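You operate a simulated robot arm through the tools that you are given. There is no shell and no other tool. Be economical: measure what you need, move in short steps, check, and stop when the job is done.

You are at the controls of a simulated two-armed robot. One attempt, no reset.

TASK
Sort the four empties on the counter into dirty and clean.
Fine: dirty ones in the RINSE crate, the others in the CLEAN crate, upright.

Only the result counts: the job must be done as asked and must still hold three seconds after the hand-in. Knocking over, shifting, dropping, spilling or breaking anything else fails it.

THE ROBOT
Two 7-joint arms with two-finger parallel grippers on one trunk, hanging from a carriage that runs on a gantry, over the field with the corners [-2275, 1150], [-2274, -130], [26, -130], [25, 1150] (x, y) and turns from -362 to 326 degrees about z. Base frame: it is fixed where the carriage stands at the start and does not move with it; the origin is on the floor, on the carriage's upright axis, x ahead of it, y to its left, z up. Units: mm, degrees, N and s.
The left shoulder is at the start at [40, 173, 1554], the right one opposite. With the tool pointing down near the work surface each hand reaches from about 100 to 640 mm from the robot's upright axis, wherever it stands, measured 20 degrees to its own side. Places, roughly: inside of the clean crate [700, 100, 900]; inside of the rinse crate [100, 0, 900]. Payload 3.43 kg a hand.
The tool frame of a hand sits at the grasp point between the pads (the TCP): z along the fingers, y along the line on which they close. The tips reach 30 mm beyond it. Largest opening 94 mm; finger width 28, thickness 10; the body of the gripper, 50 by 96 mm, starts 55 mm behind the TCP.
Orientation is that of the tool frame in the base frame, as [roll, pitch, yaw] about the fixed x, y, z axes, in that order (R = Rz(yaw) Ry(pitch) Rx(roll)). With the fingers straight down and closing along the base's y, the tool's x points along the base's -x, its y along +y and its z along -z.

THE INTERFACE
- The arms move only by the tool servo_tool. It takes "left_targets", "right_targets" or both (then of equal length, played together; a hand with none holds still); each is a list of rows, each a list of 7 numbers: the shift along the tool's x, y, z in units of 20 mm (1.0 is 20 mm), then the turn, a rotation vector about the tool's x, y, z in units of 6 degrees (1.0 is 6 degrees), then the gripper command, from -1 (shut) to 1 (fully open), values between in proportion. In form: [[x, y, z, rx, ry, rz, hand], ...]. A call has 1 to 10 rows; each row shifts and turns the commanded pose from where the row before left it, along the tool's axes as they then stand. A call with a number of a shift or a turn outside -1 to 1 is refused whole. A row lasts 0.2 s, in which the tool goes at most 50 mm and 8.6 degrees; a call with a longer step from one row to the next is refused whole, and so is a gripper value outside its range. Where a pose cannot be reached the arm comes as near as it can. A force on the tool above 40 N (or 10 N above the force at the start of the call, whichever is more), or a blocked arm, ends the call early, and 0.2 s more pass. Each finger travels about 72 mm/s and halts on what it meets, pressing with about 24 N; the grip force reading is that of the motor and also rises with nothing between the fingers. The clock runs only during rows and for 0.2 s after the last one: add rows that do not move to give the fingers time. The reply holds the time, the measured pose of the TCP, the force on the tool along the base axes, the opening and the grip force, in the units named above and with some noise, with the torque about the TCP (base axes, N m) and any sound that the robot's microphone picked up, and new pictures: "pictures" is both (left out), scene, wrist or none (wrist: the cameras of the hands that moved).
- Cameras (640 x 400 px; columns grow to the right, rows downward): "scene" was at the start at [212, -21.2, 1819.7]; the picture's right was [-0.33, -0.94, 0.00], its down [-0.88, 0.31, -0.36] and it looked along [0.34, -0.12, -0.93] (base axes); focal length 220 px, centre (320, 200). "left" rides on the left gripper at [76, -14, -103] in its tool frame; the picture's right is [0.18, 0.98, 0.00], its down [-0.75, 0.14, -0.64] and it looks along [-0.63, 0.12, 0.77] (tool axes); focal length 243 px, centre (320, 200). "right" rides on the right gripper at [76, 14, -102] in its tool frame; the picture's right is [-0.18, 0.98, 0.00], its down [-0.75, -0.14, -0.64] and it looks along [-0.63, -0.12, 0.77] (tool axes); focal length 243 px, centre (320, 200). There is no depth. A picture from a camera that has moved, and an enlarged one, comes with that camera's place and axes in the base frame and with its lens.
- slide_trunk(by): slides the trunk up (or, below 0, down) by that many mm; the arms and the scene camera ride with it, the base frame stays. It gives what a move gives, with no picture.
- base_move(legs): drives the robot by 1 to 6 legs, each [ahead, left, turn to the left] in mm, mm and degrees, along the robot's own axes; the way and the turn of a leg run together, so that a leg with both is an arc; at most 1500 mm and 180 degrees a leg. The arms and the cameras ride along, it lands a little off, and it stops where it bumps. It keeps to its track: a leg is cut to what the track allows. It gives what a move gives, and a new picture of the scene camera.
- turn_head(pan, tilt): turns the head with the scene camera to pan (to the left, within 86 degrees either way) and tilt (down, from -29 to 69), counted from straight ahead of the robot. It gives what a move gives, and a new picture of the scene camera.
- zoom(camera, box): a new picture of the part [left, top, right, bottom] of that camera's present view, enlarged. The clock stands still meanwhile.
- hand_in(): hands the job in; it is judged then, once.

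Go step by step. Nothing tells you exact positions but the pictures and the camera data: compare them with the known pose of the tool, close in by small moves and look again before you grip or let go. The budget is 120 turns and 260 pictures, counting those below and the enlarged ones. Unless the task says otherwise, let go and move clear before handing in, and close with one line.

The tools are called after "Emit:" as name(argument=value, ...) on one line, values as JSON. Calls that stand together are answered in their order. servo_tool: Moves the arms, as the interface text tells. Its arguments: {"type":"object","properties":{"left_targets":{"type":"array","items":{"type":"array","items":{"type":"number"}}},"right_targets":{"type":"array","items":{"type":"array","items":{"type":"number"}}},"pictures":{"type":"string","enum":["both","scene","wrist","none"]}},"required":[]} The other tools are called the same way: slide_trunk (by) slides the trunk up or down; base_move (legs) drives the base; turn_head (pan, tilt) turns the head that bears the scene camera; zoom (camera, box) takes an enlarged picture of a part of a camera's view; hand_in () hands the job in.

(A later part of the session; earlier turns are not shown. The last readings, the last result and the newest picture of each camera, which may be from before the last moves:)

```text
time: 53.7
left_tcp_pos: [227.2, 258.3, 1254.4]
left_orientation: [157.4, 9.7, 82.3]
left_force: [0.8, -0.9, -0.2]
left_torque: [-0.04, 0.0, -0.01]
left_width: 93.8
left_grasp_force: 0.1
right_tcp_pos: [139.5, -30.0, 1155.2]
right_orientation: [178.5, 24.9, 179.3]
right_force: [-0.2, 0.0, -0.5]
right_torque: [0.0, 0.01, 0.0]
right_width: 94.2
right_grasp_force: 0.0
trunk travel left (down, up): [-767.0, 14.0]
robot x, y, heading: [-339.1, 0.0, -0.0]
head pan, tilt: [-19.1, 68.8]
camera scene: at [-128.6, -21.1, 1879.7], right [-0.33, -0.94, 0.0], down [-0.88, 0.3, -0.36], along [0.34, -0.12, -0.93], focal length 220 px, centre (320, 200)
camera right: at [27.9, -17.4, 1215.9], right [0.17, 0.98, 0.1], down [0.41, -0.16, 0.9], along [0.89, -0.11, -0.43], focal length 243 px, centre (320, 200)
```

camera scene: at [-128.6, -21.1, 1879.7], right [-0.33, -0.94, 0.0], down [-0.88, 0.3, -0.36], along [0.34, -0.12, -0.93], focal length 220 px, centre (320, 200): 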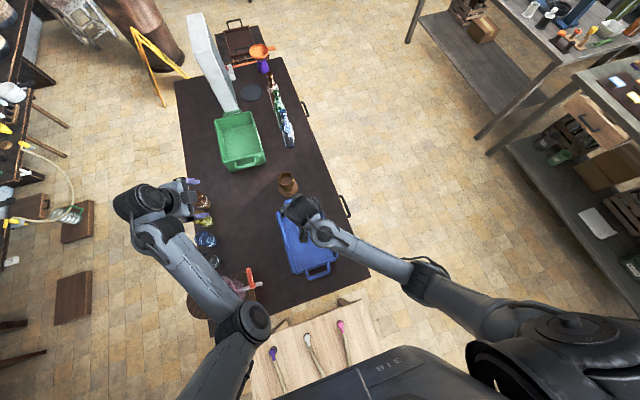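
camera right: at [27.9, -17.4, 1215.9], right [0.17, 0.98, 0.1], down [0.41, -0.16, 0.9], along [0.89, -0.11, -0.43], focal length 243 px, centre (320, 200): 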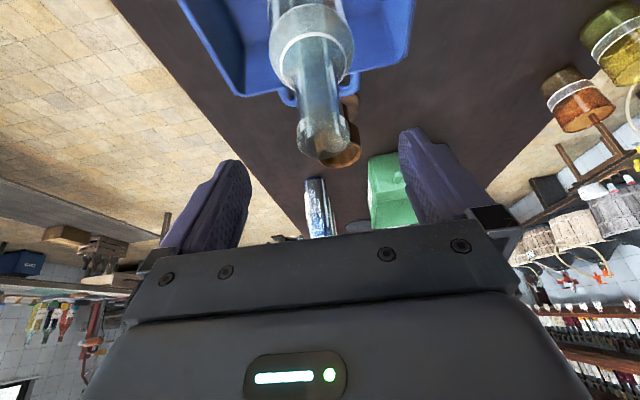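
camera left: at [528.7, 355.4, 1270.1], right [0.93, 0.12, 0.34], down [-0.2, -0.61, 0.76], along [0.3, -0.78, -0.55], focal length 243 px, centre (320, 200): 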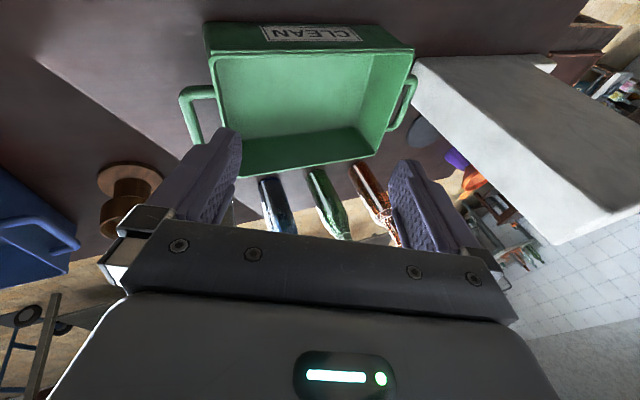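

SWEET stands in RINSE. I'll rise, move to y≈-100 and drive forward for RICH.

Emit:
servo_tool(right_targets=[[-0.1, 0, -0.2, 0, 0, 0, 1], [-0.25, 0, -0.54, 0, 0, 0, 1], [-0.46, 0, -1, 0, 0, 0, 1], [-0.46, -0.2, -1, 0, 0, 0, 1], [-0.3, -0.5, -0.65, 0, 0, 0, 1], [0, -1, 0, 0, 0, 0, 1], [0, -1, 0, 0, 0, 0, 1], [0, -0.7, 0, 0, 0, 0, 1], [0, 0, 0, 0, 0, 0, 1]], pictures="none")

Emit:
base_move(legs=[[360, 0, 0]])

Emit:
zoom(camera="right", box=[0, 0, 640, 400])

```text
time: 55.7
left_tcp_pos: [227.8, 258.2, 1256.1]
left_orientation: [157.4, 9.6, 82.4]
left_force: [0.0, 0.3, 0.1]
left_torque: [0.02, 0.04, 0.04]
left_width: 94.3
left_grasp_force: 0.0
right_tcp_pos: [139.1, -101.6, 1227.3]
right_orientation: [178.6, 24.8, 179.2]
right_force: [0.1, 0.0, 0.6]
right_torque: [-0.04, 0.03, 0.01]
right_width: 93.9
right_grasp_force: 0.0
trunk travel left (down, up): [-767.0, 14.0]
robot x, y, heading: [-339.7, -1.2, 0.1]
head pan, tilt: [-19.1, 68.8]
```

```text
time: 58.1
left_tcp_pos: [589.9, 259.1, 1255.3]
left_orientation: [157.4, 9.8, 82.5]
left_force: [0.4, 0.6, -0.1]
left_torque: [0.03, 0.0, 0.01]
left_width: 94.2
left_grasp_force: 0.0
right_tcp_pos: [499.6, -99.5, 1228.2]
right_orientation: [178.5, 24.8, 179.3]
right_force: [0.0, -0.1, -0.2]
right_torque: [-0.03, -0.02, 0.01]
right_width: 94.1
right_grasp_force: 0.0
trunk travel left (down, up): [-767.0, 14.0]
robot x, y, heading: [18.1, 2.6, 0.1]
head pan, tilt: [-19.1, 68.8]
camera scene: at [233.0, -20.5, 1879.7], right [-0.33, -0.95, 0.0], down [-0.88, 0.3, -0.36], along [0.34, -0.12, -0.93], focal length 220 px, centre (320, 200)
```

scene: 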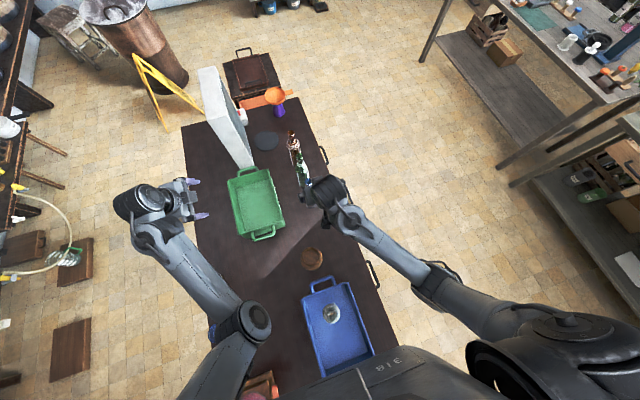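

```text
1.00 times, centred on (320, 200) of right (not enlarged: the box is as wide or as high as the picture)
camera zoom: at [389.2, -86.0, 1289.1], right [0.17, 0.98, 0.1], down [0.41, -0.16, 0.9], along [0.89, -0.11, -0.43], focal length 243 px, centre (320, 200)
```

zoom: 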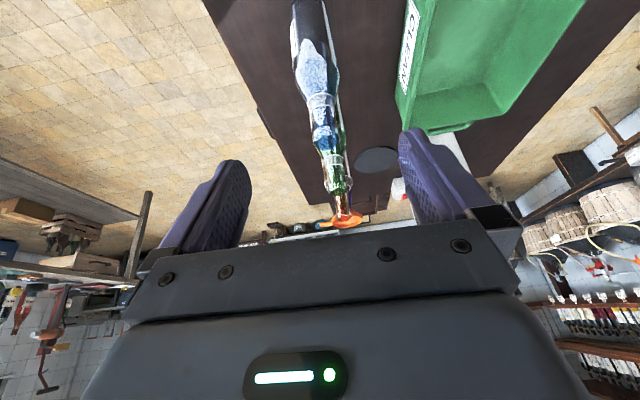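

Emit:
servo_tool(right_targets=[[-0.1, 0, 0.2, 0, 0, 0, 1], [-0.3, 0, 0.55, 0, 0, 0, 1], [-0.5, 0, 0.9, 0, 0, 0, 1], [-0.5, 0, 0.95, 0, 0, 0, 1], [-0.5, 0, 0.95, 0, 0, 0, 1], [-0.5, 0, 0.9, 0, 0, 0, 1], [-0.4, 0, 0.75, 0, 0, 0, 1], [-0.3, 0, 0.55, 0, 0, 0, 1], [0, 0, 0, 0, 0, 0, 1]], pictures="none")

Emit:
zoom(camera="right", box=[180, 0, 480, 240])

```text
time: 60.1
left_tcp_pos: [588.7, 259.1, 1255.0]
left_orientation: [157.4, 9.8, 82.4]
left_force: [-0.4, 0.2, -0.5]
left_torque: [-0.01, 0.01, -0.01]
left_width: 94.0
left_grasp_force: 0.1
right_tcp_pos: [606.4, -96.8, 1149.5]
right_orientation: [178.3, 24.8, 179.4]
right_force: [-0.6, 0.5, 0.1]
right_torque: [-0.01, -0.04, -0.04]
right_width: 94.2
right_grasp_force: 0.1
trunk travel left (down, up): [-767.0, 14.0]
robot x, y, heading: [20.3, 2.3, 0.3]
head pan, tilt: [-19.1, 68.8]
```

```text
1.67 times, centred on (330, 120) of right
camera zoom: at [493.9, -84.0, 1210.4], right [0.17, 0.98, 0.1], down [0.41, -0.16, 0.9], along [0.89, -0.11, -0.43], focal length 404 px, centre (303, 333)
```

zoom: 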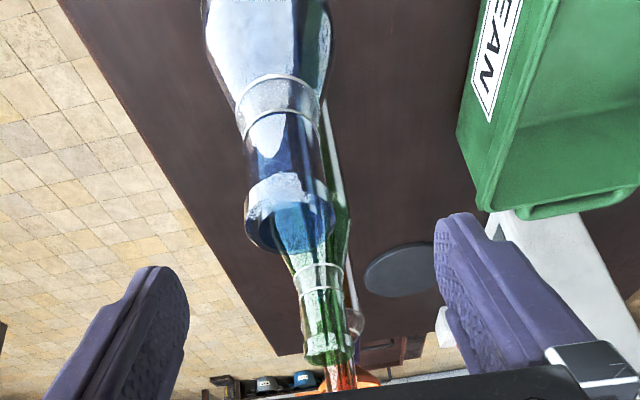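

RICH's mouth is at about (613,-100,1106). I'll lower the fingers around its neck.

Emit:
servo_tool(right_targets=[[0.05, -0.1, 0.2, 0, 0, 0, 1], [0.2, 0, 0.55, 0, 0, 0, 1], [0.25, 0, 0.8, 0, 0, 0, 1], [0.25, 0, 0.7, 0, 0, 0, 1], [0.2, 0, 0.55, 0, 0, 0, 1], [0.08, 0, 0.25, 0, 0, 0, 1], [0, 0, 0, 0, 0, 0, 1]], pictures="none")

Emit:
zoom(camera="right", box=[180, 0, 480, 240])

```text
time: 61.7
left_tcp_pos: [587.5, 259.5, 1255.8]
left_orientation: [157.4, 9.6, 82.4]
left_force: [-0.1, 0.2, -0.3]
left_torque: [0.0, 0.0, 0.0]
left_width: 93.8
left_grasp_force: 0.0
right_tcp_pos: [613.2, -98.6, 1085.0]
right_orientation: [178.4, 24.8, 179.2]
right_force: [0.6, -0.1, 0.4]
right_torque: [-0.02, 0.0, 0.01]
right_width: 94.1
right_grasp_force: 0.1
trunk travel left (down, up): [-767.0, 14.0]
robot x, y, heading: [18.6, 1.3, 0.3]
head pan, tilt: [-19.1, 68.8]
```

```text
1.67 times, centred on (330, 120) of right
camera zoom: at [500.3, -84.9, 1146.9], right [0.17, 0.98, 0.1], down [0.41, -0.16, 0.9], along [0.89, -0.11, -0.43], focal length 404 px, centre (303, 333)
```

zoom: 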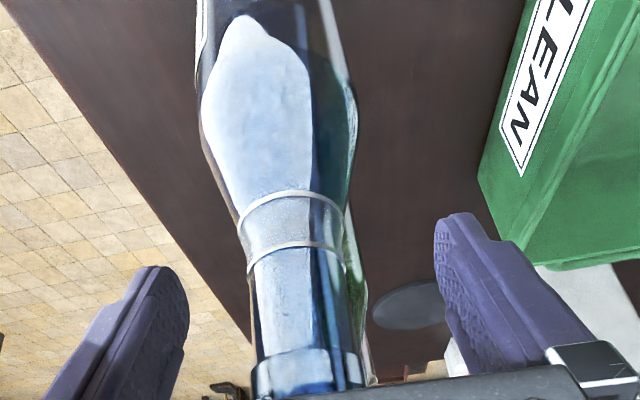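

Emit:
servo_tool(right_targets=[[0, 0, 0, 0, 0, 0, 0], [0, 0, 0, 0, 0, 0, -1], [0, 0, 0, 0, 0, 0, -1], [0, 0, 0, 0, 0, 0, -1], [0, 0, 0, 0, 0, 0, -1], [0, 0, 0, 0, 0, 0, -1], [0, 0, 0, 0, 0, 0, -1]], pictures="none")

Emit:
servo_tool(right_targets=[[-0.1, 0, -0.2, 0, 0, 0, -1], [-0.25, 0, -0.54, 0, 0, 0, -1], [-0.4, 0, -0.86, 0, 0, 0, -1], [-0.46, 0, -1, 0, 0, 0, -1], [-0.46, 0, -1, 0, 0, 0, -1], [-0.46, 0, -1, 0, 0, 0, -1], [-0.46, 0, -1, 0, 0, 0, -1], [-0.3, 0, -0.64, 0, 0, 0, -1], [-0.1, 0, -0.2, 0, 0, 0, -1], [0, 0, 0, 0, 0, 0, -1]])

```text
time: 63.3
left_tcp_pos: [588.2, 260.4, 1254.9]
left_orientation: [157.3, 9.6, 82.4]
left_force: [0.8, -0.2, 0.6]
left_torque: [0.05, -0.01, 0.04]
left_width: 94.0
left_grasp_force: 0.1
right_tcp_pos: [611.7, -98.7, 1086.3]
right_orientation: [178.5, 24.8, 179.4]
right_force: [0.2, 0.3, 0.0]
right_torque: [-0.03, 0.02, -0.02]
right_width: 34.6
right_grasp_force: 24.0
trunk travel left (down, up): [-767.0, 14.0]
robot x, y, heading: [19.1, -1.5, -0.2]
head pan, tilt: [-19.1, 68.8]
```

```text
time: 65.5
left_tcp_pos: [589.2, 261.1, 1256.1]
left_orientation: [157.4, 9.7, 82.5]
left_force: [0.2, 0.0, -0.7]
left_torque: [-0.02, 0.0, -0.03]
left_width: 94.1
left_grasp_force: 0.0
right_tcp_pos: [612.8, -101.7, 1227.8]
right_orientation: [178.4, 24.8, 179.3]
right_force: [-0.2, -0.1, -2.6]
right_torque: [0.02, -0.04, 0.02]
right_width: 34.7
right_grasp_force: 24.4
trunk travel left (down, up): [-767.0, 14.0]
robot x, y, heading: [19.4, -1.7, 0.2]
head pan, tilt: [-19.1, 68.8]
camera scene: at [232.9, -20.4, 1879.7], right [-0.33, -0.95, 0.0], down [-0.88, 0.3, -0.36], along [0.34, -0.12, -0.93], focal length 220 px, centre (320, 200)
camera right: at [500.3, -88.2, 1288.9], right [0.17, 0.98, 0.1], down [0.42, -0.16, 0.9], along [0.89, -0.11, -0.43], focal length 243 px, centre (320, 200)
```

scene: 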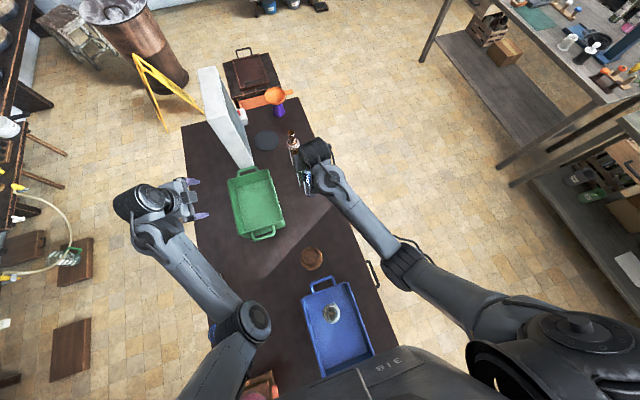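
right: 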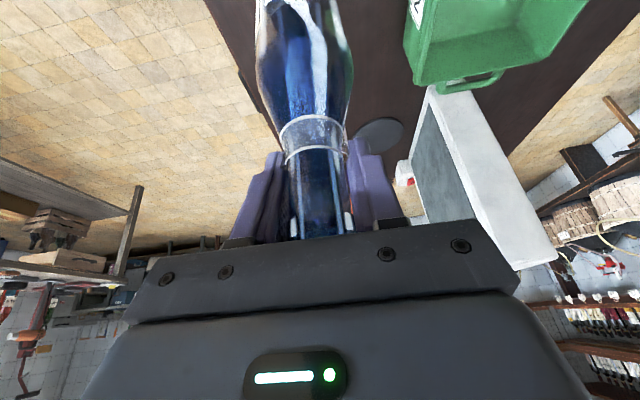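

RICH is held. I'll lift 40 mm more and swing to y≈-180 so it passes SWEET with a wide berth, then drive back.

Emit:
servo_tool(right_targets=[[-0.1, -0.2, -0.2, 0, 0, 0, -1], [-0.25, -0.5, -0.54, 0, 0, 0, -1], [-0.35, -0.8, -0.75, 0, 0, 0, -1], [-0.2, -1, -0.43, 0, 0, 0, -1], [0, -0.8, 0, 0, 0, 0, -1], [0, -0.5, 0, 0, 0, 0, -1], [0, -0.2, 0, 0, 0, 0, -1], [0, 0, 0, 0, 0, 0, -1]], pictures="none")

Emit:
base_move(legs=[[-578, 0, 0]])

```text
time: 67.3
left_tcp_pos: [588.9, 260.3, 1254.7]
left_orientation: [157.4, 9.7, 82.3]
left_force: [-0.3, -0.3, -0.8]
left_torque: [0.0, 0.0, -0.01]
left_width: 94.0
left_grasp_force: 0.1
right_tcp_pos: [612.4, -181.3, 1267.9]
right_orientation: [178.5, 24.8, 179.2]
right_force: [0.9, 1.0, -2.4]
right_torque: [-0.01, -0.02, -0.01]
right_width: 34.7
right_grasp_force: 23.7
trunk travel left (down, up): [-767.0, 14.0]
robot x, y, heading: [19.8, 0.7, 0.0]
head pan, tilt: [-19.1, 68.8]
```

```text
time: 70.6
left_tcp_pos: [6.9, 259.2, 1255.1]
left_orientation: [157.5, 9.7, 82.6]
left_force: [0.2, 0.3, 0.3]
left_torque: [0.0, -0.01, 0.03]
left_width: 94.0
left_grasp_force: 0.1
right_tcp_pos: [31.7, -184.1, 1268.2]
right_orientation: [178.5, 24.8, 179.2]
right_force: [-0.1, -0.5, -3.3]
right_torque: [-0.03, -0.02, -0.02]
right_width: 34.6
right_grasp_force: 23.8
trunk travel left (down, up): [-767.0, 14.0]
robot x, y, heading: [-561.8, 3.7, 0.2]
head pan, tilt: [-19.1, 68.8]
camera scene: at [-348.7, -21.4, 1879.6], right [-0.33, -0.95, 0.0], down [-0.88, 0.3, -0.36], along [0.34, -0.12, -0.93], focal length 220 px, centre (320, 200)
```

scene: 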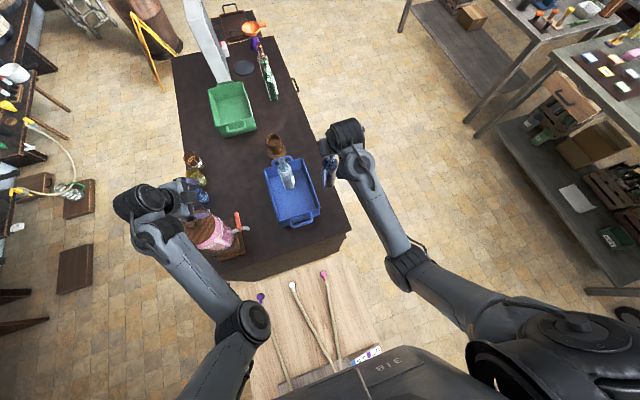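

Emit:
servo_tool(right_targets=[[0, 0.3, 0, 0, 0, 0, -1], [0, 0.7, 0, 0, 0, 0, -1], [0, 1, 0, 0, 0, 0, -1], [0, 1, 0, 0, 0, 0, -1], [0, 1, 0, 0, 0, 0, -1], [0, 1, 0, 0, 0, 0, -1], [0, 1, 0, 0, 0, 0, -1], [0, 0.8, 0, 0, 0, 0, -1], [0, 0.5, 0, 0, 0, 0, -1], [0, 0.2, 0, 0, 0, 0, -1]], pictures="scene")

Emit:
zoom(camera="scene", box=[230, 120, 380, 240])

```text
time: 72.8
left_tcp_pos: [7.3, 259.7, 1254.2]
left_orientation: [157.4, 9.7, 82.5]
left_force: [1.1, -0.2, 0.1]
left_torque: [0.01, 0.02, -0.01]
left_width: 94.1
left_grasp_force: 0.1
right_tcp_pos: [30.3, -32.2, 1270.6]
right_orientation: [178.4, 24.7, 179.3]
right_force: [0.8, 0.7, -3.0]
right_torque: [-0.01, -0.04, 0.03]
right_width: 34.7
right_grasp_force: 24.2
trunk travel left (down, up): [-767.0, 14.0]
robot x, y, heading: [-560.9, 0.1, -0.1]
head pan, tilt: [-19.1, 68.8]
camera scene: at [-348.7, -21.5, 1879.7], right [-0.33, -0.95, 0.0], down [-0.88, 0.3, -0.36], along [0.34, -0.12, -0.93], focal length 220 px, centre (320, 200)
```

scene: 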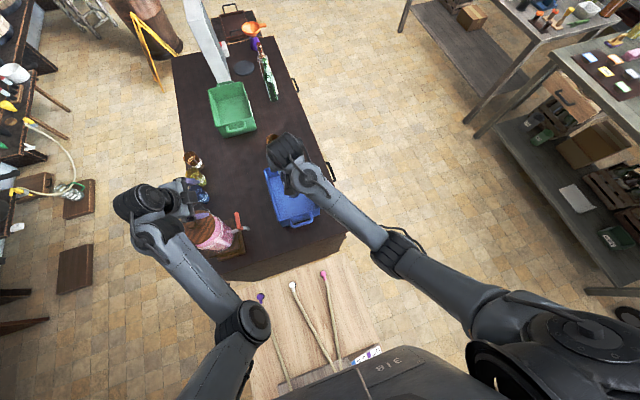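

```text
3.33 times, centred on (305, 180) of scene
camera zoom: at [-348.7, -21.5, 1879.7], right [-0.33, -0.95, 0.0], down [-0.88, 0.3, -0.36], along [0.34, -0.12, -0.93], focal length 734 px, centre (370, 267)
```

zoom: 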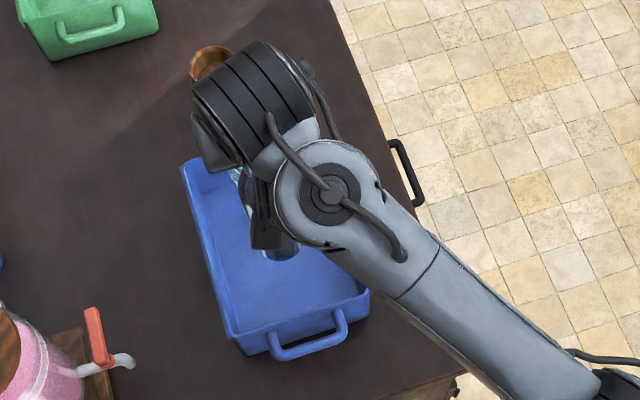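

Emit:
servo_tool(right_targets=[[0.1, 0, 0.2, 0, 0, 0, -1], [0.25, 0, 0.54, 0, 0, 0, -1], [0.46, 0, 1, 0, 0, 0, -1], [0.46, 0, 1, 0, 0, 0, -1], [0.46, 0, 1, 0, 0, 0, -1], [0.46, 0, 1, 0, 0, 0, -1], [0.46, 0, 1, 0, 0, 0, -1], [0.37, 0, 0.8, 0, 0, 0, -1], [0.2, 0, 0.43, 0, 0, 0, -1], [0, 0, 0, 0, 0, 0, -1]], pictures="wrist")

Emit:
servo_tool(right_targets=[[0.08, 0, 0.18, 0, 0, 0, -1], [0.08, 0, 0.18, 0, 0, 0, -1], [0.04, 0, 0.09, 0, 0, 0, -1], [0.04, 0, 0.09, 0, 0, 0, -1], [0, 0, 0, 0, 0, 0, -1]], pictures="none")

```text
time: 75.0
left_tcp_pos: [6.9, 258.6, 1253.8]
left_orientation: [157.4, 9.6, 82.5]
left_force: [-0.5, 0.5, -0.3]
left_torque: [0.02, 0.02, 0.02]
left_width: 94.1
left_grasp_force: 0.1
right_tcp_pos: [29.9, -29.7, 1118.0]
right_orientation: [178.4, 24.8, 179.4]
right_force: [0.1, 0.3, -2.8]
right_torque: [-0.05, -0.05, 0.0]
right_width: 34.8
right_grasp_force: 24.1
trunk travel left (down, up): [-767.0, 14.0]
robot x, y, heading: [-560.9, 1.7, 0.1]
head pan, tilt: [-19.1, 68.8]
camera right: at [-81.1, -16.2, 1179.2], right [0.17, 0.98, 0.1], down [0.41, -0.16, 0.9], along [0.89, -0.11, -0.43], focal length 243 px, centre (320, 200)
```

right: 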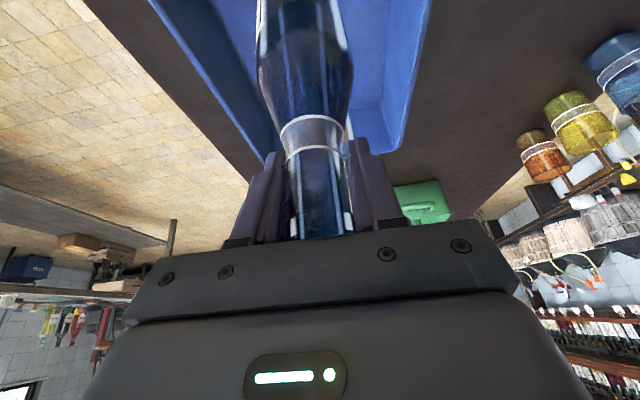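

```text
time: 76.2
left_tcp_pos: [6.9, 259.0, 1255.4]
left_orientation: [157.4, 9.7, 82.5]
left_force: [0.8, -0.5, -0.1]
left_torque: [-0.01, -0.01, 0.01]
left_width: 94.0
left_grasp_force: 0.1
right_tcp_pos: [30.8, -29.5, 1105.8]
right_orientation: [178.6, 24.8, 179.3]
right_force: [-0.7, -0.8, -3.6]
right_torque: [0.01, -0.03, 0.04]
right_width: 34.7
right_grasp_force: 23.5
trunk travel left (down, up): [-767.0, 14.0]
robot x, y, heading: [-561.3, -5.6, 0.0]
head pan, tilt: [-19.1, 68.8]
```

Emit:
servo_tool(right_targets=[[0.04, 0, 0.09, 0, 0, 0, -1], [0.04, 0, 0.09, 0, 0, 0, -1], [0.04, 0, 0.09, 0, 0, 0, -1], [0.04, 0, 0.09, 0, 0, 0, -1], [0, 0, 0, 0, 0, 0, -1]], pictures="none")

Emit:
servo_tool(right_targets=[[0.04, 0, 0.09, 0, 0, 0, -1], [0.02, 0, 0.045, 0, 0, 0, -1], [0, 0, 0, 0, 0, 0, -1]], pictures="none")

```text
time: 77.4
left_tcp_pos: [7.1, 259.1, 1255.0]
left_orientation: [157.4, 9.7, 82.5]
left_force: [-0.1, 0.2, -0.2]
left_torque: [0.03, -0.01, 0.02]
left_width: 93.8
left_grasp_force: 0.0
right_tcp_pos: [30.9, -28.9, 1098.5]
right_orientation: [178.5, 24.8, 179.3]
right_force: [0.5, 1.1, -1.8]
right_torque: [-0.01, -0.01, 0.01]
right_width: 34.8
right_grasp_force: 24.0
trunk travel left (down, up): [-767.0, 14.0]
robot x, y, heading: [-560.2, 0.1, 0.4]
head pan, tilt: [-19.1, 68.8]
```

```text
time: 78.2
left_tcp_pos: [8.2, 259.8, 1256.2]
left_orientation: [157.4, 9.6, 82.4]
left_force: [0.0, 0.0, 0.6]
left_torque: [0.03, -0.01, 0.0]
left_width: 94.1
left_grasp_force: 0.1
right_tcp_pos: [31.1, -29.0, 1095.5]
right_orientation: [178.5, 24.8, 179.3]
right_force: [-0.4, 0.0, -3.1]
right_torque: [-0.04, -0.03, -0.01]
right_width: 34.8
right_grasp_force: 24.2
trunk travel left (down, up): [-767.0, 14.0]
robot x, y, heading: [-561.8, -1.1, -0.1]
head pan, tilt: [-19.1, 68.8]
```

Emit:
servo_tool(right_targets=[[0.04, 0, 0.09, 0, 0, 0, -1], [0.02, 0, 0.045, 0, 0, 0, -1], [0, 0, 0, 0, 0, 0, -1]], pictures="none")

```text
time: 79.0
left_tcp_pos: [6.9, 259.5, 1255.0]
left_orientation: [157.4, 9.7, 82.4]
left_force: [0.7, -0.1, 0.3]
left_torque: [0.01, 0.0, -0.01]
left_width: 94.1
left_grasp_force: 0.2
right_tcp_pos: [33.0, -29.9, 1094.2]
right_orientation: [178.4, 25.0, 179.3]
right_force: [-0.8, 0.7, 6.4]
right_torque: [0.03, 0.26, 0.03]
right_width: 34.9
right_grasp_force: 23.8
trunk travel left (down, up): [-767.0, 14.0]
robot x, y, heading: [-562.3, -0.1, 0.2]
head pan, tilt: [-19.1, 68.8]
```

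Contact with the floor. I'll release and retreat straight up.

Emit:
servo_tool(right_targets=[[0, 0, 0, 0, 0, 0, -0.2], [0, 0, 0, 0, 0, 0, 0.3], [0, 0, 0, 0, 0, 0, 1], [0, 0, 0, 0, 0, 0, 1], [0, 0, 0, 0, 0, 0, 1], [-0.1, 0, -0.2, 0, 0, 0, 1], [-0.25, 0, -0.54, 0, 0, 0, 1], [-0.46, 0, -1, 0, 0, 0, 1], [-0.46, 0, -1, 0, 0, 0, 1], [-0.3, 0, -0.65, 0, 0, 0, 1]], pictures="none")

Emit:
servo_tool(right_targets=[[-0.46, -0.2, -1, 0, 0, 0, 1], [-0.46, -0.5, -1, 0, 0, 0, 1], [-0.3, -1, -0.65, 0, 0, 0, 1], [0, -1, 0, 0, 0, 0, 1], [0, -0.7, 0, 0, 0, 0, 1], [0, 0, 0, 0, 0, 0, 1]])

```text
time: 81.2
left_tcp_pos: [7.3, 258.5, 1255.7]
left_orientation: [157.4, 9.7, 82.4]
left_force: [1.7, 0.5, -0.1]
left_torque: [0.02, 0.0, 0.01]
left_width: 94.0
left_grasp_force: 0.1
right_tcp_pos: [32.0, -30.4, 1166.5]
right_orientation: [178.5, 24.8, 179.3]
right_force: [-0.5, -0.4, -0.6]
right_torque: [0.01, -0.01, 0.01]
right_width: 94.2
right_grasp_force: 0.0
trunk travel left (down, up): [-767.0, 14.0]
robot x, y, heading: [-557.1, -2.6, 0.0]
head pan, tilt: [-19.1, 68.8]
```

```text
time: 82.6
left_tcp_pos: [7.2, 259.0, 1255.6]
left_orientation: [157.4, 9.7, 82.5]
left_force: [0.1, -0.4, 0.3]
left_torque: [-0.02, 0.02, -0.01]
left_width: 93.9
left_grasp_force: 0.1
right_tcp_pos: [31.5, -99.9, 1224.1]
right_orientation: [178.5, 24.7, 179.3]
right_force: [0.6, -0.6, 0.7]
right_torque: [-0.04, 0.0, -0.01]
right_width: 94.1
right_grasp_force: 0.0
trunk travel left (down, up): [-767.0, 14.0]
robot x, y, heading: [-561.7, 1.7, 0.3]
head pan, tilt: [-19.1, 68.8]
camera scene: at [-348.6, -21.5, 1879.7], right [-0.33, -0.95, 0.0], down [-0.88, 0.3, -0.36], along [0.34, -0.12, -0.93], focal length 220 px, centre (320, 200)
camera right: at [-80.2, -87.0, 1286.0], right [0.17, 0.98, 0.1], down [0.41, -0.16, 0.9], along [0.89, -0.11, -0.43], focal length 243 px, centre (320, 200)
```

scene: 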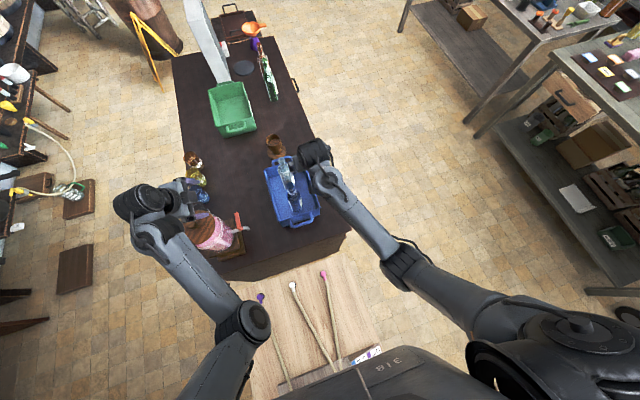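
right: 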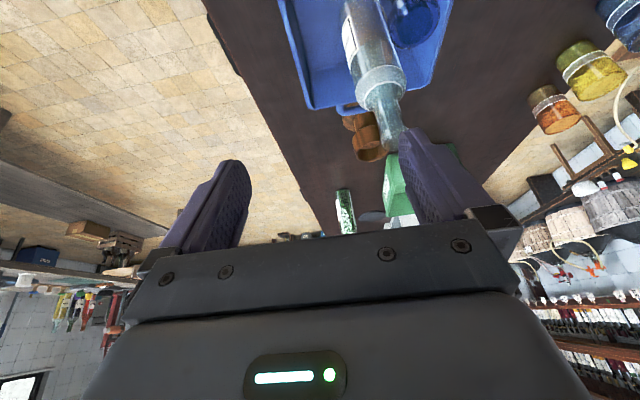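

Both dirty bottles stand in RINSE. I'll drive forward for DRY; at that range the hand needs more forward tilt, about 45°.

Emit:
base_move(legs=[[583, 0, 0]])

Emit:
servo_tool(right_targets=[[0, 0, 0, 0, -0.3, 0, 1], [0, 0, 0, 0, -0.6, 0, 1], [0, 0, 0, 0, -0.8, 0, 1], [0, 0, 0, 0, -0.8, 0, 1], [0, 0, 0, 0, -0.6, 0, 1], [0, 0, 0, 0, -0.3, 0, 1], [0, 0, 0, 0, 0, 0, 1]])

```text
time: 85.9
left_tcp_pos: [590.7, 259.7, 1256.0]
left_orientation: [157.4, 9.7, 82.4]
left_force: [1.3, 0.7, -0.9]
left_torque: [0.04, 0.02, 0.04]
left_width: 94.0
left_grasp_force: 0.0
right_tcp_pos: [613.7, -100.5, 1224.8]
right_orientation: [178.5, 24.7, 179.2]
right_force: [0.1, -0.6, 0.2]
right_torque: [0.0, 0.03, 0.01]
right_width: 94.1
right_grasp_force: 0.1
trunk travel left (down, up): [-767.0, 14.0]
robot x, y, heading: [21.7, -0.7, 0.0]
head pan, tilt: [-19.1, 68.8]
camera scene: at [234.2, -20.8, 1879.7], right [-0.33, -0.95, 0.0], down [-0.88, 0.3, -0.36], along [0.34, -0.12, -0.93], focal length 220 px, centre (320, 200)
```

scene: 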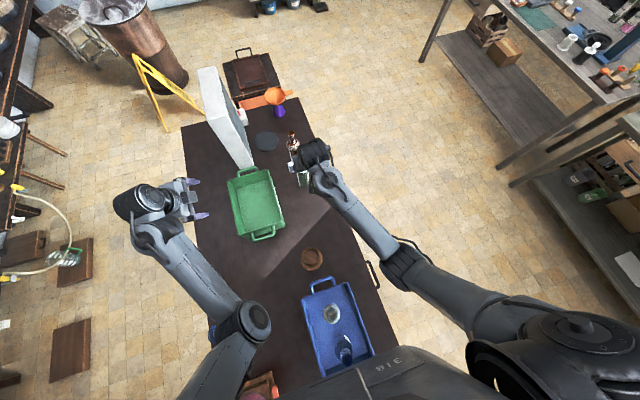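

```text
time: 87.5
left_tcp_pos: [589.8, 259.1, 1255.5]
left_orientation: [157.4, 9.6, 82.4]
left_force: [-0.2, -1.5, -0.8]
left_torque: [0.01, 0.01, 0.03]
left_width: 94.1
left_grasp_force: 0.0
right_tcp_pos: [614.3, -99.6, 1223.6]
right_orientation: [178.0, 45.2, 178.5]
right_force: [-0.9, 0.7, 0.0]
right_torque: [0.02, 0.0, 0.01]
right_width: 94.1
right_grasp_force: 0.0
trunk travel left (down, up): [-767.0, 14.0]
robot x, y, heading: [23.9, -0.5, 0.1]
head pan, tilt: [-19.1, 68.8]
camera scene: at [234.2, -20.8, 1879.7], right [-0.33, -0.95, 0.0], down [-0.88, 0.3, -0.36], along [0.34, -0.12, -0.93], focal length 220 px, centre (320, 200)
camera right: at [488.1, -84.9, 1243.2], right [0.13, 0.98, 0.15], down [0.07, -0.17, 0.98], along [0.99, -0.12, -0.09], focal length 243 px, centre (320, 200)
```

scene: 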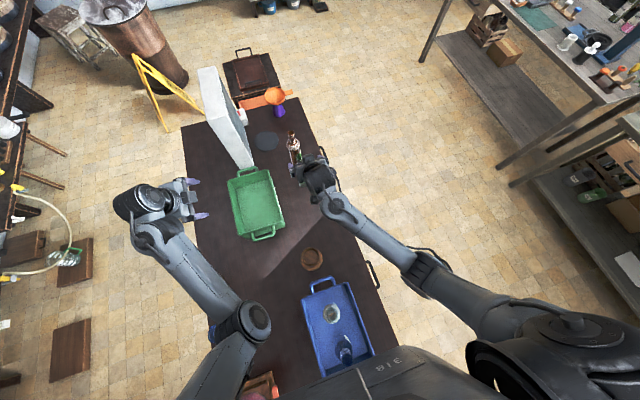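
right: 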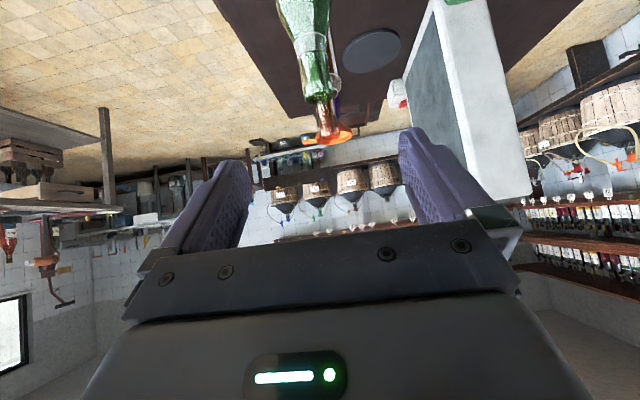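

Emit:
zoom(camera="right", box=[240, 0, 400, 140])

Emit:
zoom(camera="scene", box=[270, 110, 330, 190])

Emit:
zoom(camera="scene", box=[220, 150, 300, 250])

```text
2.86 times, centred on (320, 70) of right
camera zoom: at [488.1, -84.9, 1243.2], right [0.13, 0.98, 0.15], down [0.07, -0.17, 0.98], along [0.99, -0.12, -0.09], focal length 693 px, centre (320, 571)
```

zoom: 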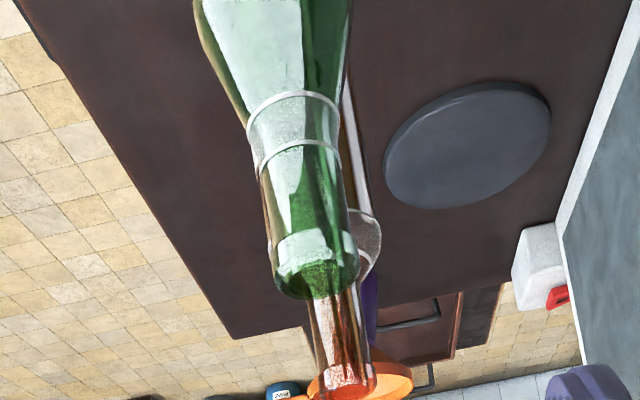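

```text
5.00 times, centred on (300, 150) of scene
camera zoom: at [234.2, -20.8, 1879.7], right [-0.33, -0.95, 0.0], down [-0.88, 0.3, -0.36], along [0.34, -0.12, -0.93], focal length 1102 px, centre (420, 450)
```

zoom: 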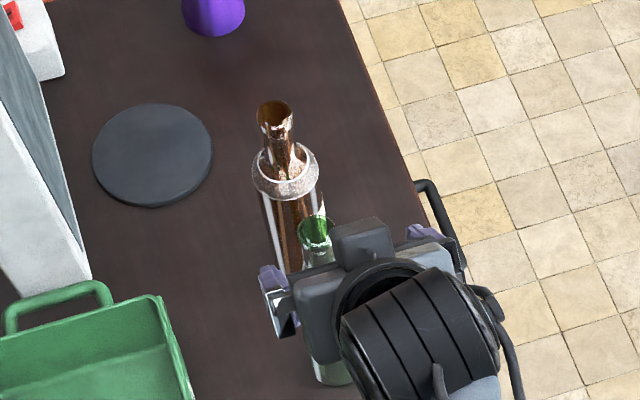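

```text
4.00 times, centred on (260, 200) of scene
camera zoom: at [234.2, -20.8, 1879.7], right [-0.33, -0.95, 0.0], down [-0.88, 0.3, -0.36], along [0.34, -0.12, -0.93], focal length 882 px, centre (560, 200)
```

zoom: 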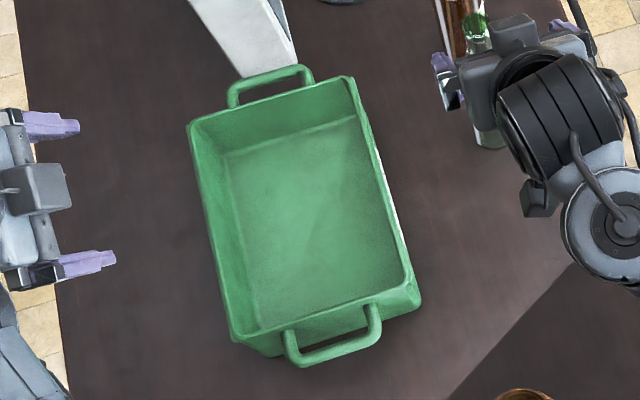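

DRY is at about (733,-98). The CLEAN crate spans x 528..788 and y 41..233. I'll advance along the finger direction.

Emit:
servo_tool(right_targets=[[0, 0, 0.2, 0, 0, 0, 1], [0, 0, 0.5, 0, 0, 0, 1], [0, 0, 0.8, 0, 0, 0, 1], [0, 0, 0.9, 0, 0, 0, 1], [0, 0, 0.9, 0, 0, 0, 1], [0, 0, 0.9, 0, 0, 0, 1], [0, 0, 0.7, 0, 0, 0, 1], [0, 0, 0.4, 0, 0, 0, 1], [0, 0, 0, 0, 0, 0, 1]])

Emit:
zoom(camera="right", box=[180, 0, 480, 240])

```text
time: 89.5
left_tcp_pos: [590.1, 259.0, 1255.3]
left_orientation: [157.4, 9.7, 82.4]
left_force: [-0.6, -0.5, 0.0]
left_torque: [-0.02, 0.03, -0.01]
left_width: 94.1
left_grasp_force: 0.0
right_tcp_pos: [690.4, -99.4, 1150.8]
right_orientation: [178.1, 45.2, 178.4]
right_force: [0.2, 0.3, 0.1]
right_torque: [0.0, 0.0, 0.04]
right_width: 94.0
right_grasp_force: 0.0
trunk travel left (down, up): [-767.0, 14.0]
robot x, y, heading: [21.3, -1.5, 0.2]
head pan, tilt: [-19.1, 68.8]
camera scene: at [234.2, -20.8, 1879.7], right [-0.33, -0.95, 0.0], down [-0.88, 0.3, -0.36], along [0.34, -0.12, -0.93], focal length 220 px, centre (320, 200)
camera right: at [564.0, -84.0, 1168.6], right [0.13, 0.98, 0.15], down [0.08, -0.17, 0.98], along [0.99, -0.12, -0.1], focal length 243 px, centre (320, 200)
```

scene: 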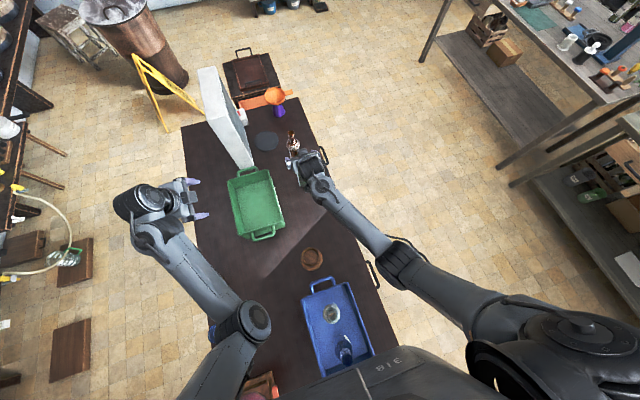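
right: 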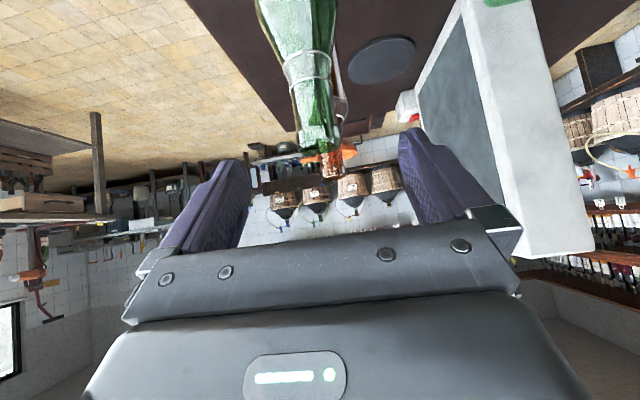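

```text
1.67 times, centred on (330, 120) of right
camera zoom: at [564.0, -84.0, 1168.6], right [0.13, 0.98, 0.15], down [0.08, -0.17, 0.98], along [0.99, -0.12, -0.1], focal length 404 px, centre (303, 333)
```

zoom: 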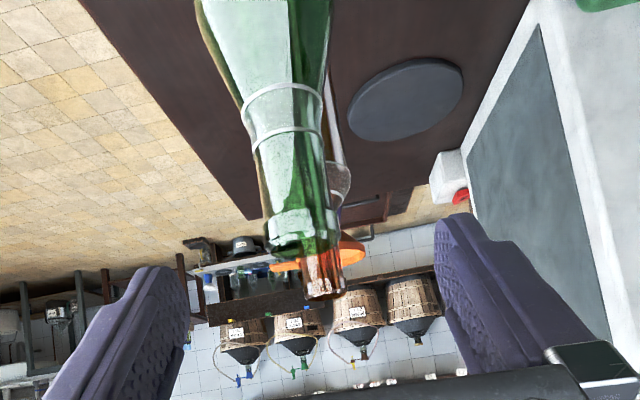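

Emit:
servo_tool(right_targets=[[0, 0, 0.2, 0, 0, 0, 1], [0.1, 0, 0.5, 0, 0, 0, 1], [0.1, 0, 0.8, 0, 0, 0, 1], [0.1, 0, 0.9, 0, 0, 0, 1], [0.1, 0, 0.9, 0, 0, 0, 1], [0.04, 0, 0.6, 0, 0, 0, 1], [0, 0, 0.34, 0, 0, 0, 1], [0, 0, 0, 0, 0, 0, 1]], pictures="none")

Emit:
zoom(camera="right", box=[180, 0, 480, 240])

```text
time: 91.3
left_tcp_pos: [589.7, 258.6, 1256.1]
left_orientation: [157.5, 9.7, 82.5]
left_force: [0.7, -0.3, -0.1]
left_torque: [0.01, 0.06, -0.02]
left_width: 94.1
left_grasp_force: 0.1
right_tcp_pos: [743.7, -96.3, 1082.2]
right_orientation: [178.0, 45.2, 178.5]
right_force: [0.6, 1.1, 0.4]
right_torque: [0.01, -0.01, -0.01]
right_width: 93.9
right_grasp_force: 0.1
trunk travel left (down, up): [-767.0, 14.0]
robot x, y, heading: [21.9, -0.7, 0.2]
head pan, tilt: [-19.1, 68.8]
```

```text
1.67 times, centred on (330, 120) of right
camera zoom: at [617.7, -82.0, 1101.6], right [0.13, 0.98, 0.15], down [0.08, -0.17, 0.98], along [0.99, -0.12, -0.1], focal length 404 px, centre (303, 333)
```

zoom: 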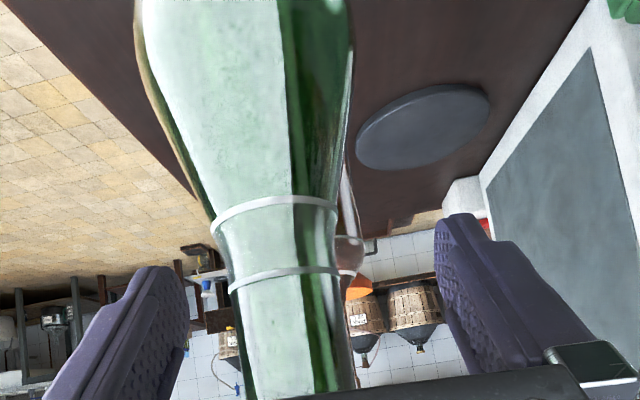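

Emit:
servo_tool(right_targets=[[0, -0.1, 0, 0, 0, 0, 0], [0, 0, 0, 0, 0, 0, -1], [0, 0, 0, 0, 0, 0, -1], [0, 0, 0, 0, 0, 0, -1], [0, 0, 0, 0, 0, 0, -1], [0, 0, 0, 0, 0, 0, -1], [0, 0, 0, 0, 0, 0, -1]], pictures="none")

Emit:
servo_tool(right_targets=[[-0.14, 0, -0.14, 0, 0, 0, -1], [-0.4, 0, -0.4, 0, 0, 0, -1], [-0.6, 0, -0.6, 0, 0, 0, -1], [-0.7, 0, -0.7, 0, 0, 0, -1], [-0.7, 0, -0.7, 0, 0, 0, -1], [-0.7, 0, -0.7, 0, 0, 0, -1], [-0.7, 0, -0.7, 0, 0, 0, -1], [-0.6, 0, -0.6, 0, 0, 0, -1], [-0.3, 0, -0.3, 0, 0, 0, -1], [0, 0, 0, 0, 0, 0, -1]])

```text
time: 92.9
left_tcp_pos: [591.5, 259.3, 1255.2]
left_orientation: [157.4, 9.7, 82.4]
left_force: [0.0, 0.7, -0.3]
left_torque: [0.0, 0.01, -0.02]
left_width: 94.0
left_grasp_force: 0.0
right_tcp_pos: [743.2, -97.8, 1082.3]
right_orientation: [178.0, 45.1, 178.5]
right_force: [-0.3, 0.4, 1.6]
right_torque: [-0.05, 0.0, -0.02]
right_width: 34.8
right_grasp_force: 24.1
trunk travel left (down, up): [-767.0, 14.0]
robot x, y, heading: [20.7, -1.1, 0.1]
head pan, tilt: [-19.1, 68.8]
```

```text
time: 95.1
left_tcp_pos: [589.8, 259.1, 1254.5]
left_orientation: [157.4, 9.7, 82.4]
left_force: [-0.8, 0.2, 0.2]
left_torque: [0.0, -0.02, 0.02]
left_width: 93.9
left_grasp_force: 0.1
right_tcp_pos: [743.8, -101.8, 1219.8]
right_orientation: [178.1, 45.0, 178.5]
right_force: [-0.6, -0.1, -3.8]
right_torque: [-0.04, -0.07, -0.02]
right_width: 35.1
right_grasp_force: 24.0
trunk travel left (down, up): [-767.0, 14.0]
robot x, y, heading: [23.9, -2.1, 0.3]
head pan, tilt: [-19.1, 68.8]
camera scene: at [234.1, -20.8, 1879.7], right [-0.33, -0.95, 0.0], down [-0.88, 0.3, -0.36], along [0.34, -0.12, -0.93], focal length 220 px, centre (320, 200)
camera right: at [616.8, -87.2, 1238.9], right [0.13, 0.98, 0.15], down [0.08, -0.17, 0.98], along [0.99, -0.12, -0.1], focal length 243 px, centre (320, 200)
```

scene: 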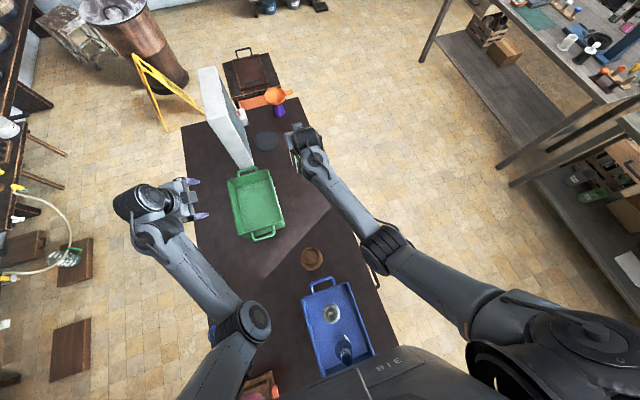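
right: 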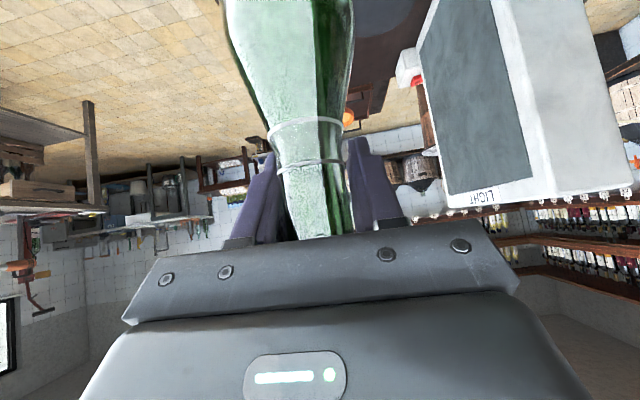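

The panel reads "LIGHT", evidently for inspecting bottles by transmitted light. Before placing DRY I'll examine it with the other cameras while it's held up.

Emit:
zoom(camera="left", box=[0, 0, 640, 400])

Emit:
zoom(camera="scene", box=[270, 110, 330, 180])

Emit:
zoom(camera="right", box=[200, 0, 380, 140])

```text
1.00 times, centred on (320, 200) of left (not enlarged: the box is as wide or as high as the picture)
camera zoom: at [550.1, 356.0, 1329.7], right [0.93, 0.12, 0.34], down [-0.2, -0.61, 0.76], along [0.3, -0.78, -0.55], focal length 243 px, centre (320, 200)
```

zoom: 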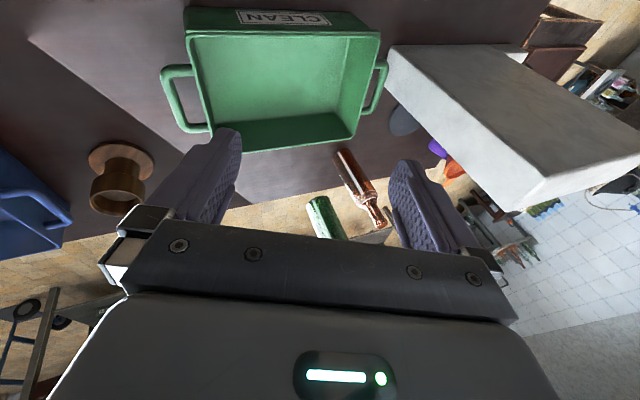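

```text
5.71 times, centred on (300, 145) of scene
camera zoom: at [234.1, -20.8, 1879.7], right [-0.33, -0.95, 0.0], down [-0.88, 0.3, -0.36], along [0.34, -0.12, -0.93], focal length 1259 px, centre (434, 514)
```

zoom: 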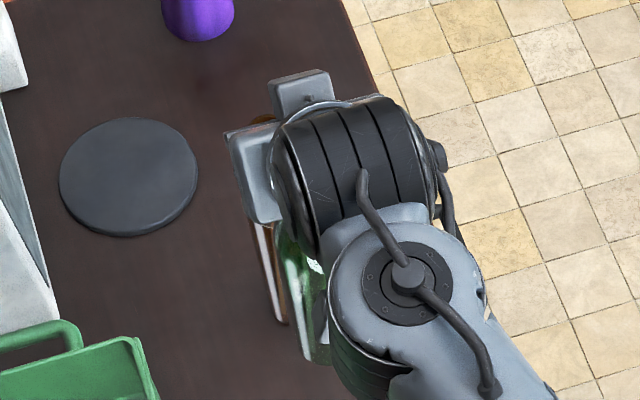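

```text
2.86 times, centred on (290, 70) of right
camera zoom: at [616.8, -87.2, 1238.9], right [0.13, 0.98, 0.15], down [0.08, -0.17, 0.98], along [0.99, -0.12, -0.1], focal length 693 px, centre (406, 571)
```

zoom: 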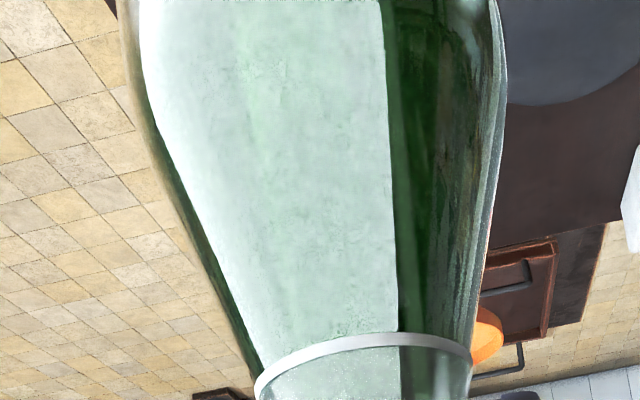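

Emit:
zoom(camera="left", box=[295, 140, 405, 250])

Emit:
zoom(camera="left", box=[300, 190, 350, 245])

```text
3.64 times, centred on (350, 195) of left
camera zoom: at [550.1, 356.0, 1329.7], right [0.93, 0.12, 0.34], down [-0.2, -0.61, 0.76], along [0.3, -0.78, -0.55], focal length 882 px, centre (211, 218)
```

zoom: 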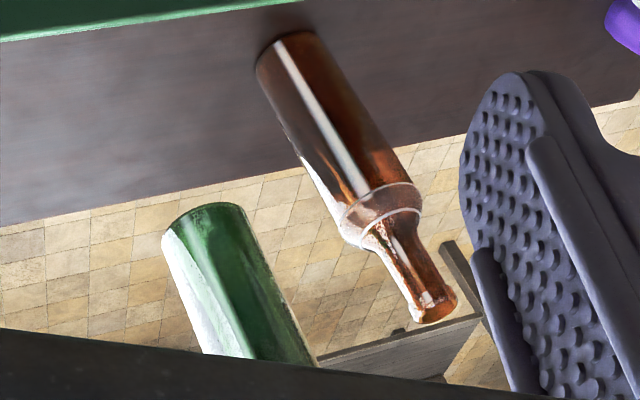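

```text
7.27 times, centred on (325, 218) of left
camera zoom: at [550.1, 356.0, 1329.7], right [0.93, 0.12, 0.34], down [-0.2, -0.61, 0.76], along [0.3, -0.78, -0.55], focal length 1764 px, centre (284, 73)
```

zoom: 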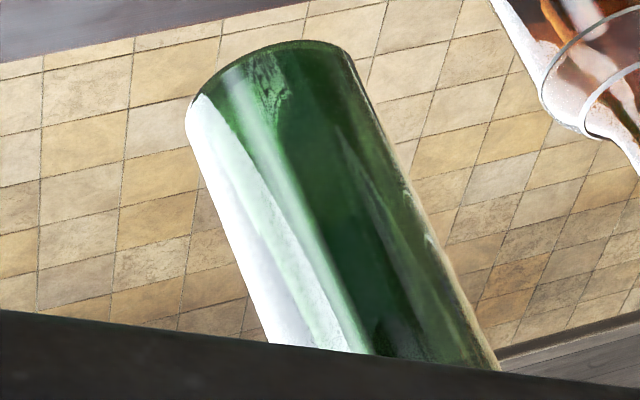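

DRY is dark enough that I want a view past its label. I'll turn the left hand to look forward and move it closer.

Emit:
servo_tool(left_targets=[[0, 0, 0, 0, 0, -0.5, 1], [0, 0, 0, 0, 0, -1, 1], [0, 0, 0, 0, 0, -1, 1], [0, 0, 0, 0, 0, -1, 1], [0, 0, 0, 0, 0, -1, 1], [0, 0, 0, 0, 0, -1, 1], [0, 0, 0, 0, 0, -1, 1], [0, 0, 0, 0, 0, -1, 1], [0, 0, 0, 0, 0, -1, 1], [0, 0, 0, 0, 0, -0.5, 1]], pictures="wrist")

```text
time: 97.3
left_tcp_pos: [591.1, 259.1, 1255.7]
left_orientation: [174.6, 23.9, 137.2]
left_force: [0.3, -0.5, 0.7]
left_torque: [0.01, 0.05, 0.02]
left_width: 94.0
left_grasp_force: 0.0
right_tcp_pos: [743.4, -102.0, 1220.2]
right_orientation: [178.0, 45.2, 178.4]
right_force: [-0.2, 0.1, -2.8]
right_torque: [0.0, -0.06, 0.04]
right_width: 34.6
right_grasp_force: 24.3
trunk travel left (down, up): [-767.0, 14.0]
robot x, y, heading: [23.1, -1.0, 0.2]
head pan, tilt: [-19.1, 68.8]
camera left: at [493.0, 317.1, 1315.8], right [0.51, 0.86, 0.01], down [0.37, -0.23, 0.9], along [0.78, -0.46, -0.43], focal length 243 px, centre (320, 200)
```

left: 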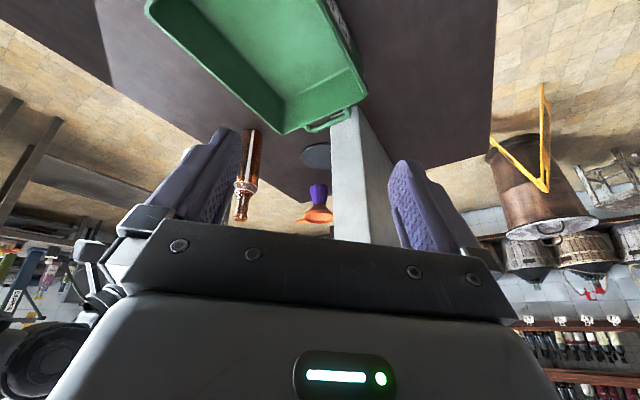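

Emit:
servo_tool(left_targets=[[-0.2, -0.5, 0, 0, 0, 0, 1], [-0.35, -1, 0.1, 0, 0, 0, 1], [-0.35, -1, 0.1, 0, 0, 0, 1], [-0.35, -1, 0.1, 0, 0, 0, 1], [-0.35, -1, 0, 0, 0, 0, 1], [-0.35, -1, 0, 0, 0, 0, 1], [-0.35, -1, 0, 0, 0, 0, 1], [-0.35, -1, 0, 0, 0, 0, 1], [-0.35, -1, 0, 0, 0, 0, 1], [-0.2, -0.5, 0, 0, 0, 0, 1]], pictures="wrist")

```text
time: 99.5
left_tcp_pos: [517.5, 80.3, 1258.6]
left_orientation: [174.6, 23.9, 137.2]
left_force: [-0.3, 0.3, -0.3]
left_torque: [-0.02, -0.03, 0.01]
left_width: 94.1
left_grasp_force: 0.1
right_tcp_pos: [742.4, -101.3, 1220.3]
right_orientation: [178.1, 45.1, 178.7]
right_force: [0.7, 0.7, -2.8]
right_torque: [0.01, -0.1, -0.02]
right_width: 35.0
right_grasp_force: 24.2
trunk travel left (down, up): [-767.0, 14.0]
robot x, y, heading: [22.0, 0.0, 0.3]
head pan, tilt: [-19.1, 68.8]
camera left: at [421.0, 139.5, 1320.3], right [0.51, 0.86, 0.01], down [0.37, -0.23, 0.9], along [0.78, -0.46, -0.43], focal length 243 px, centre (320, 200)
```

left: 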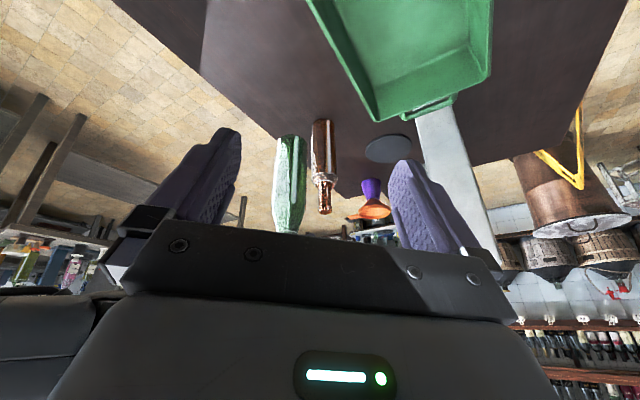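

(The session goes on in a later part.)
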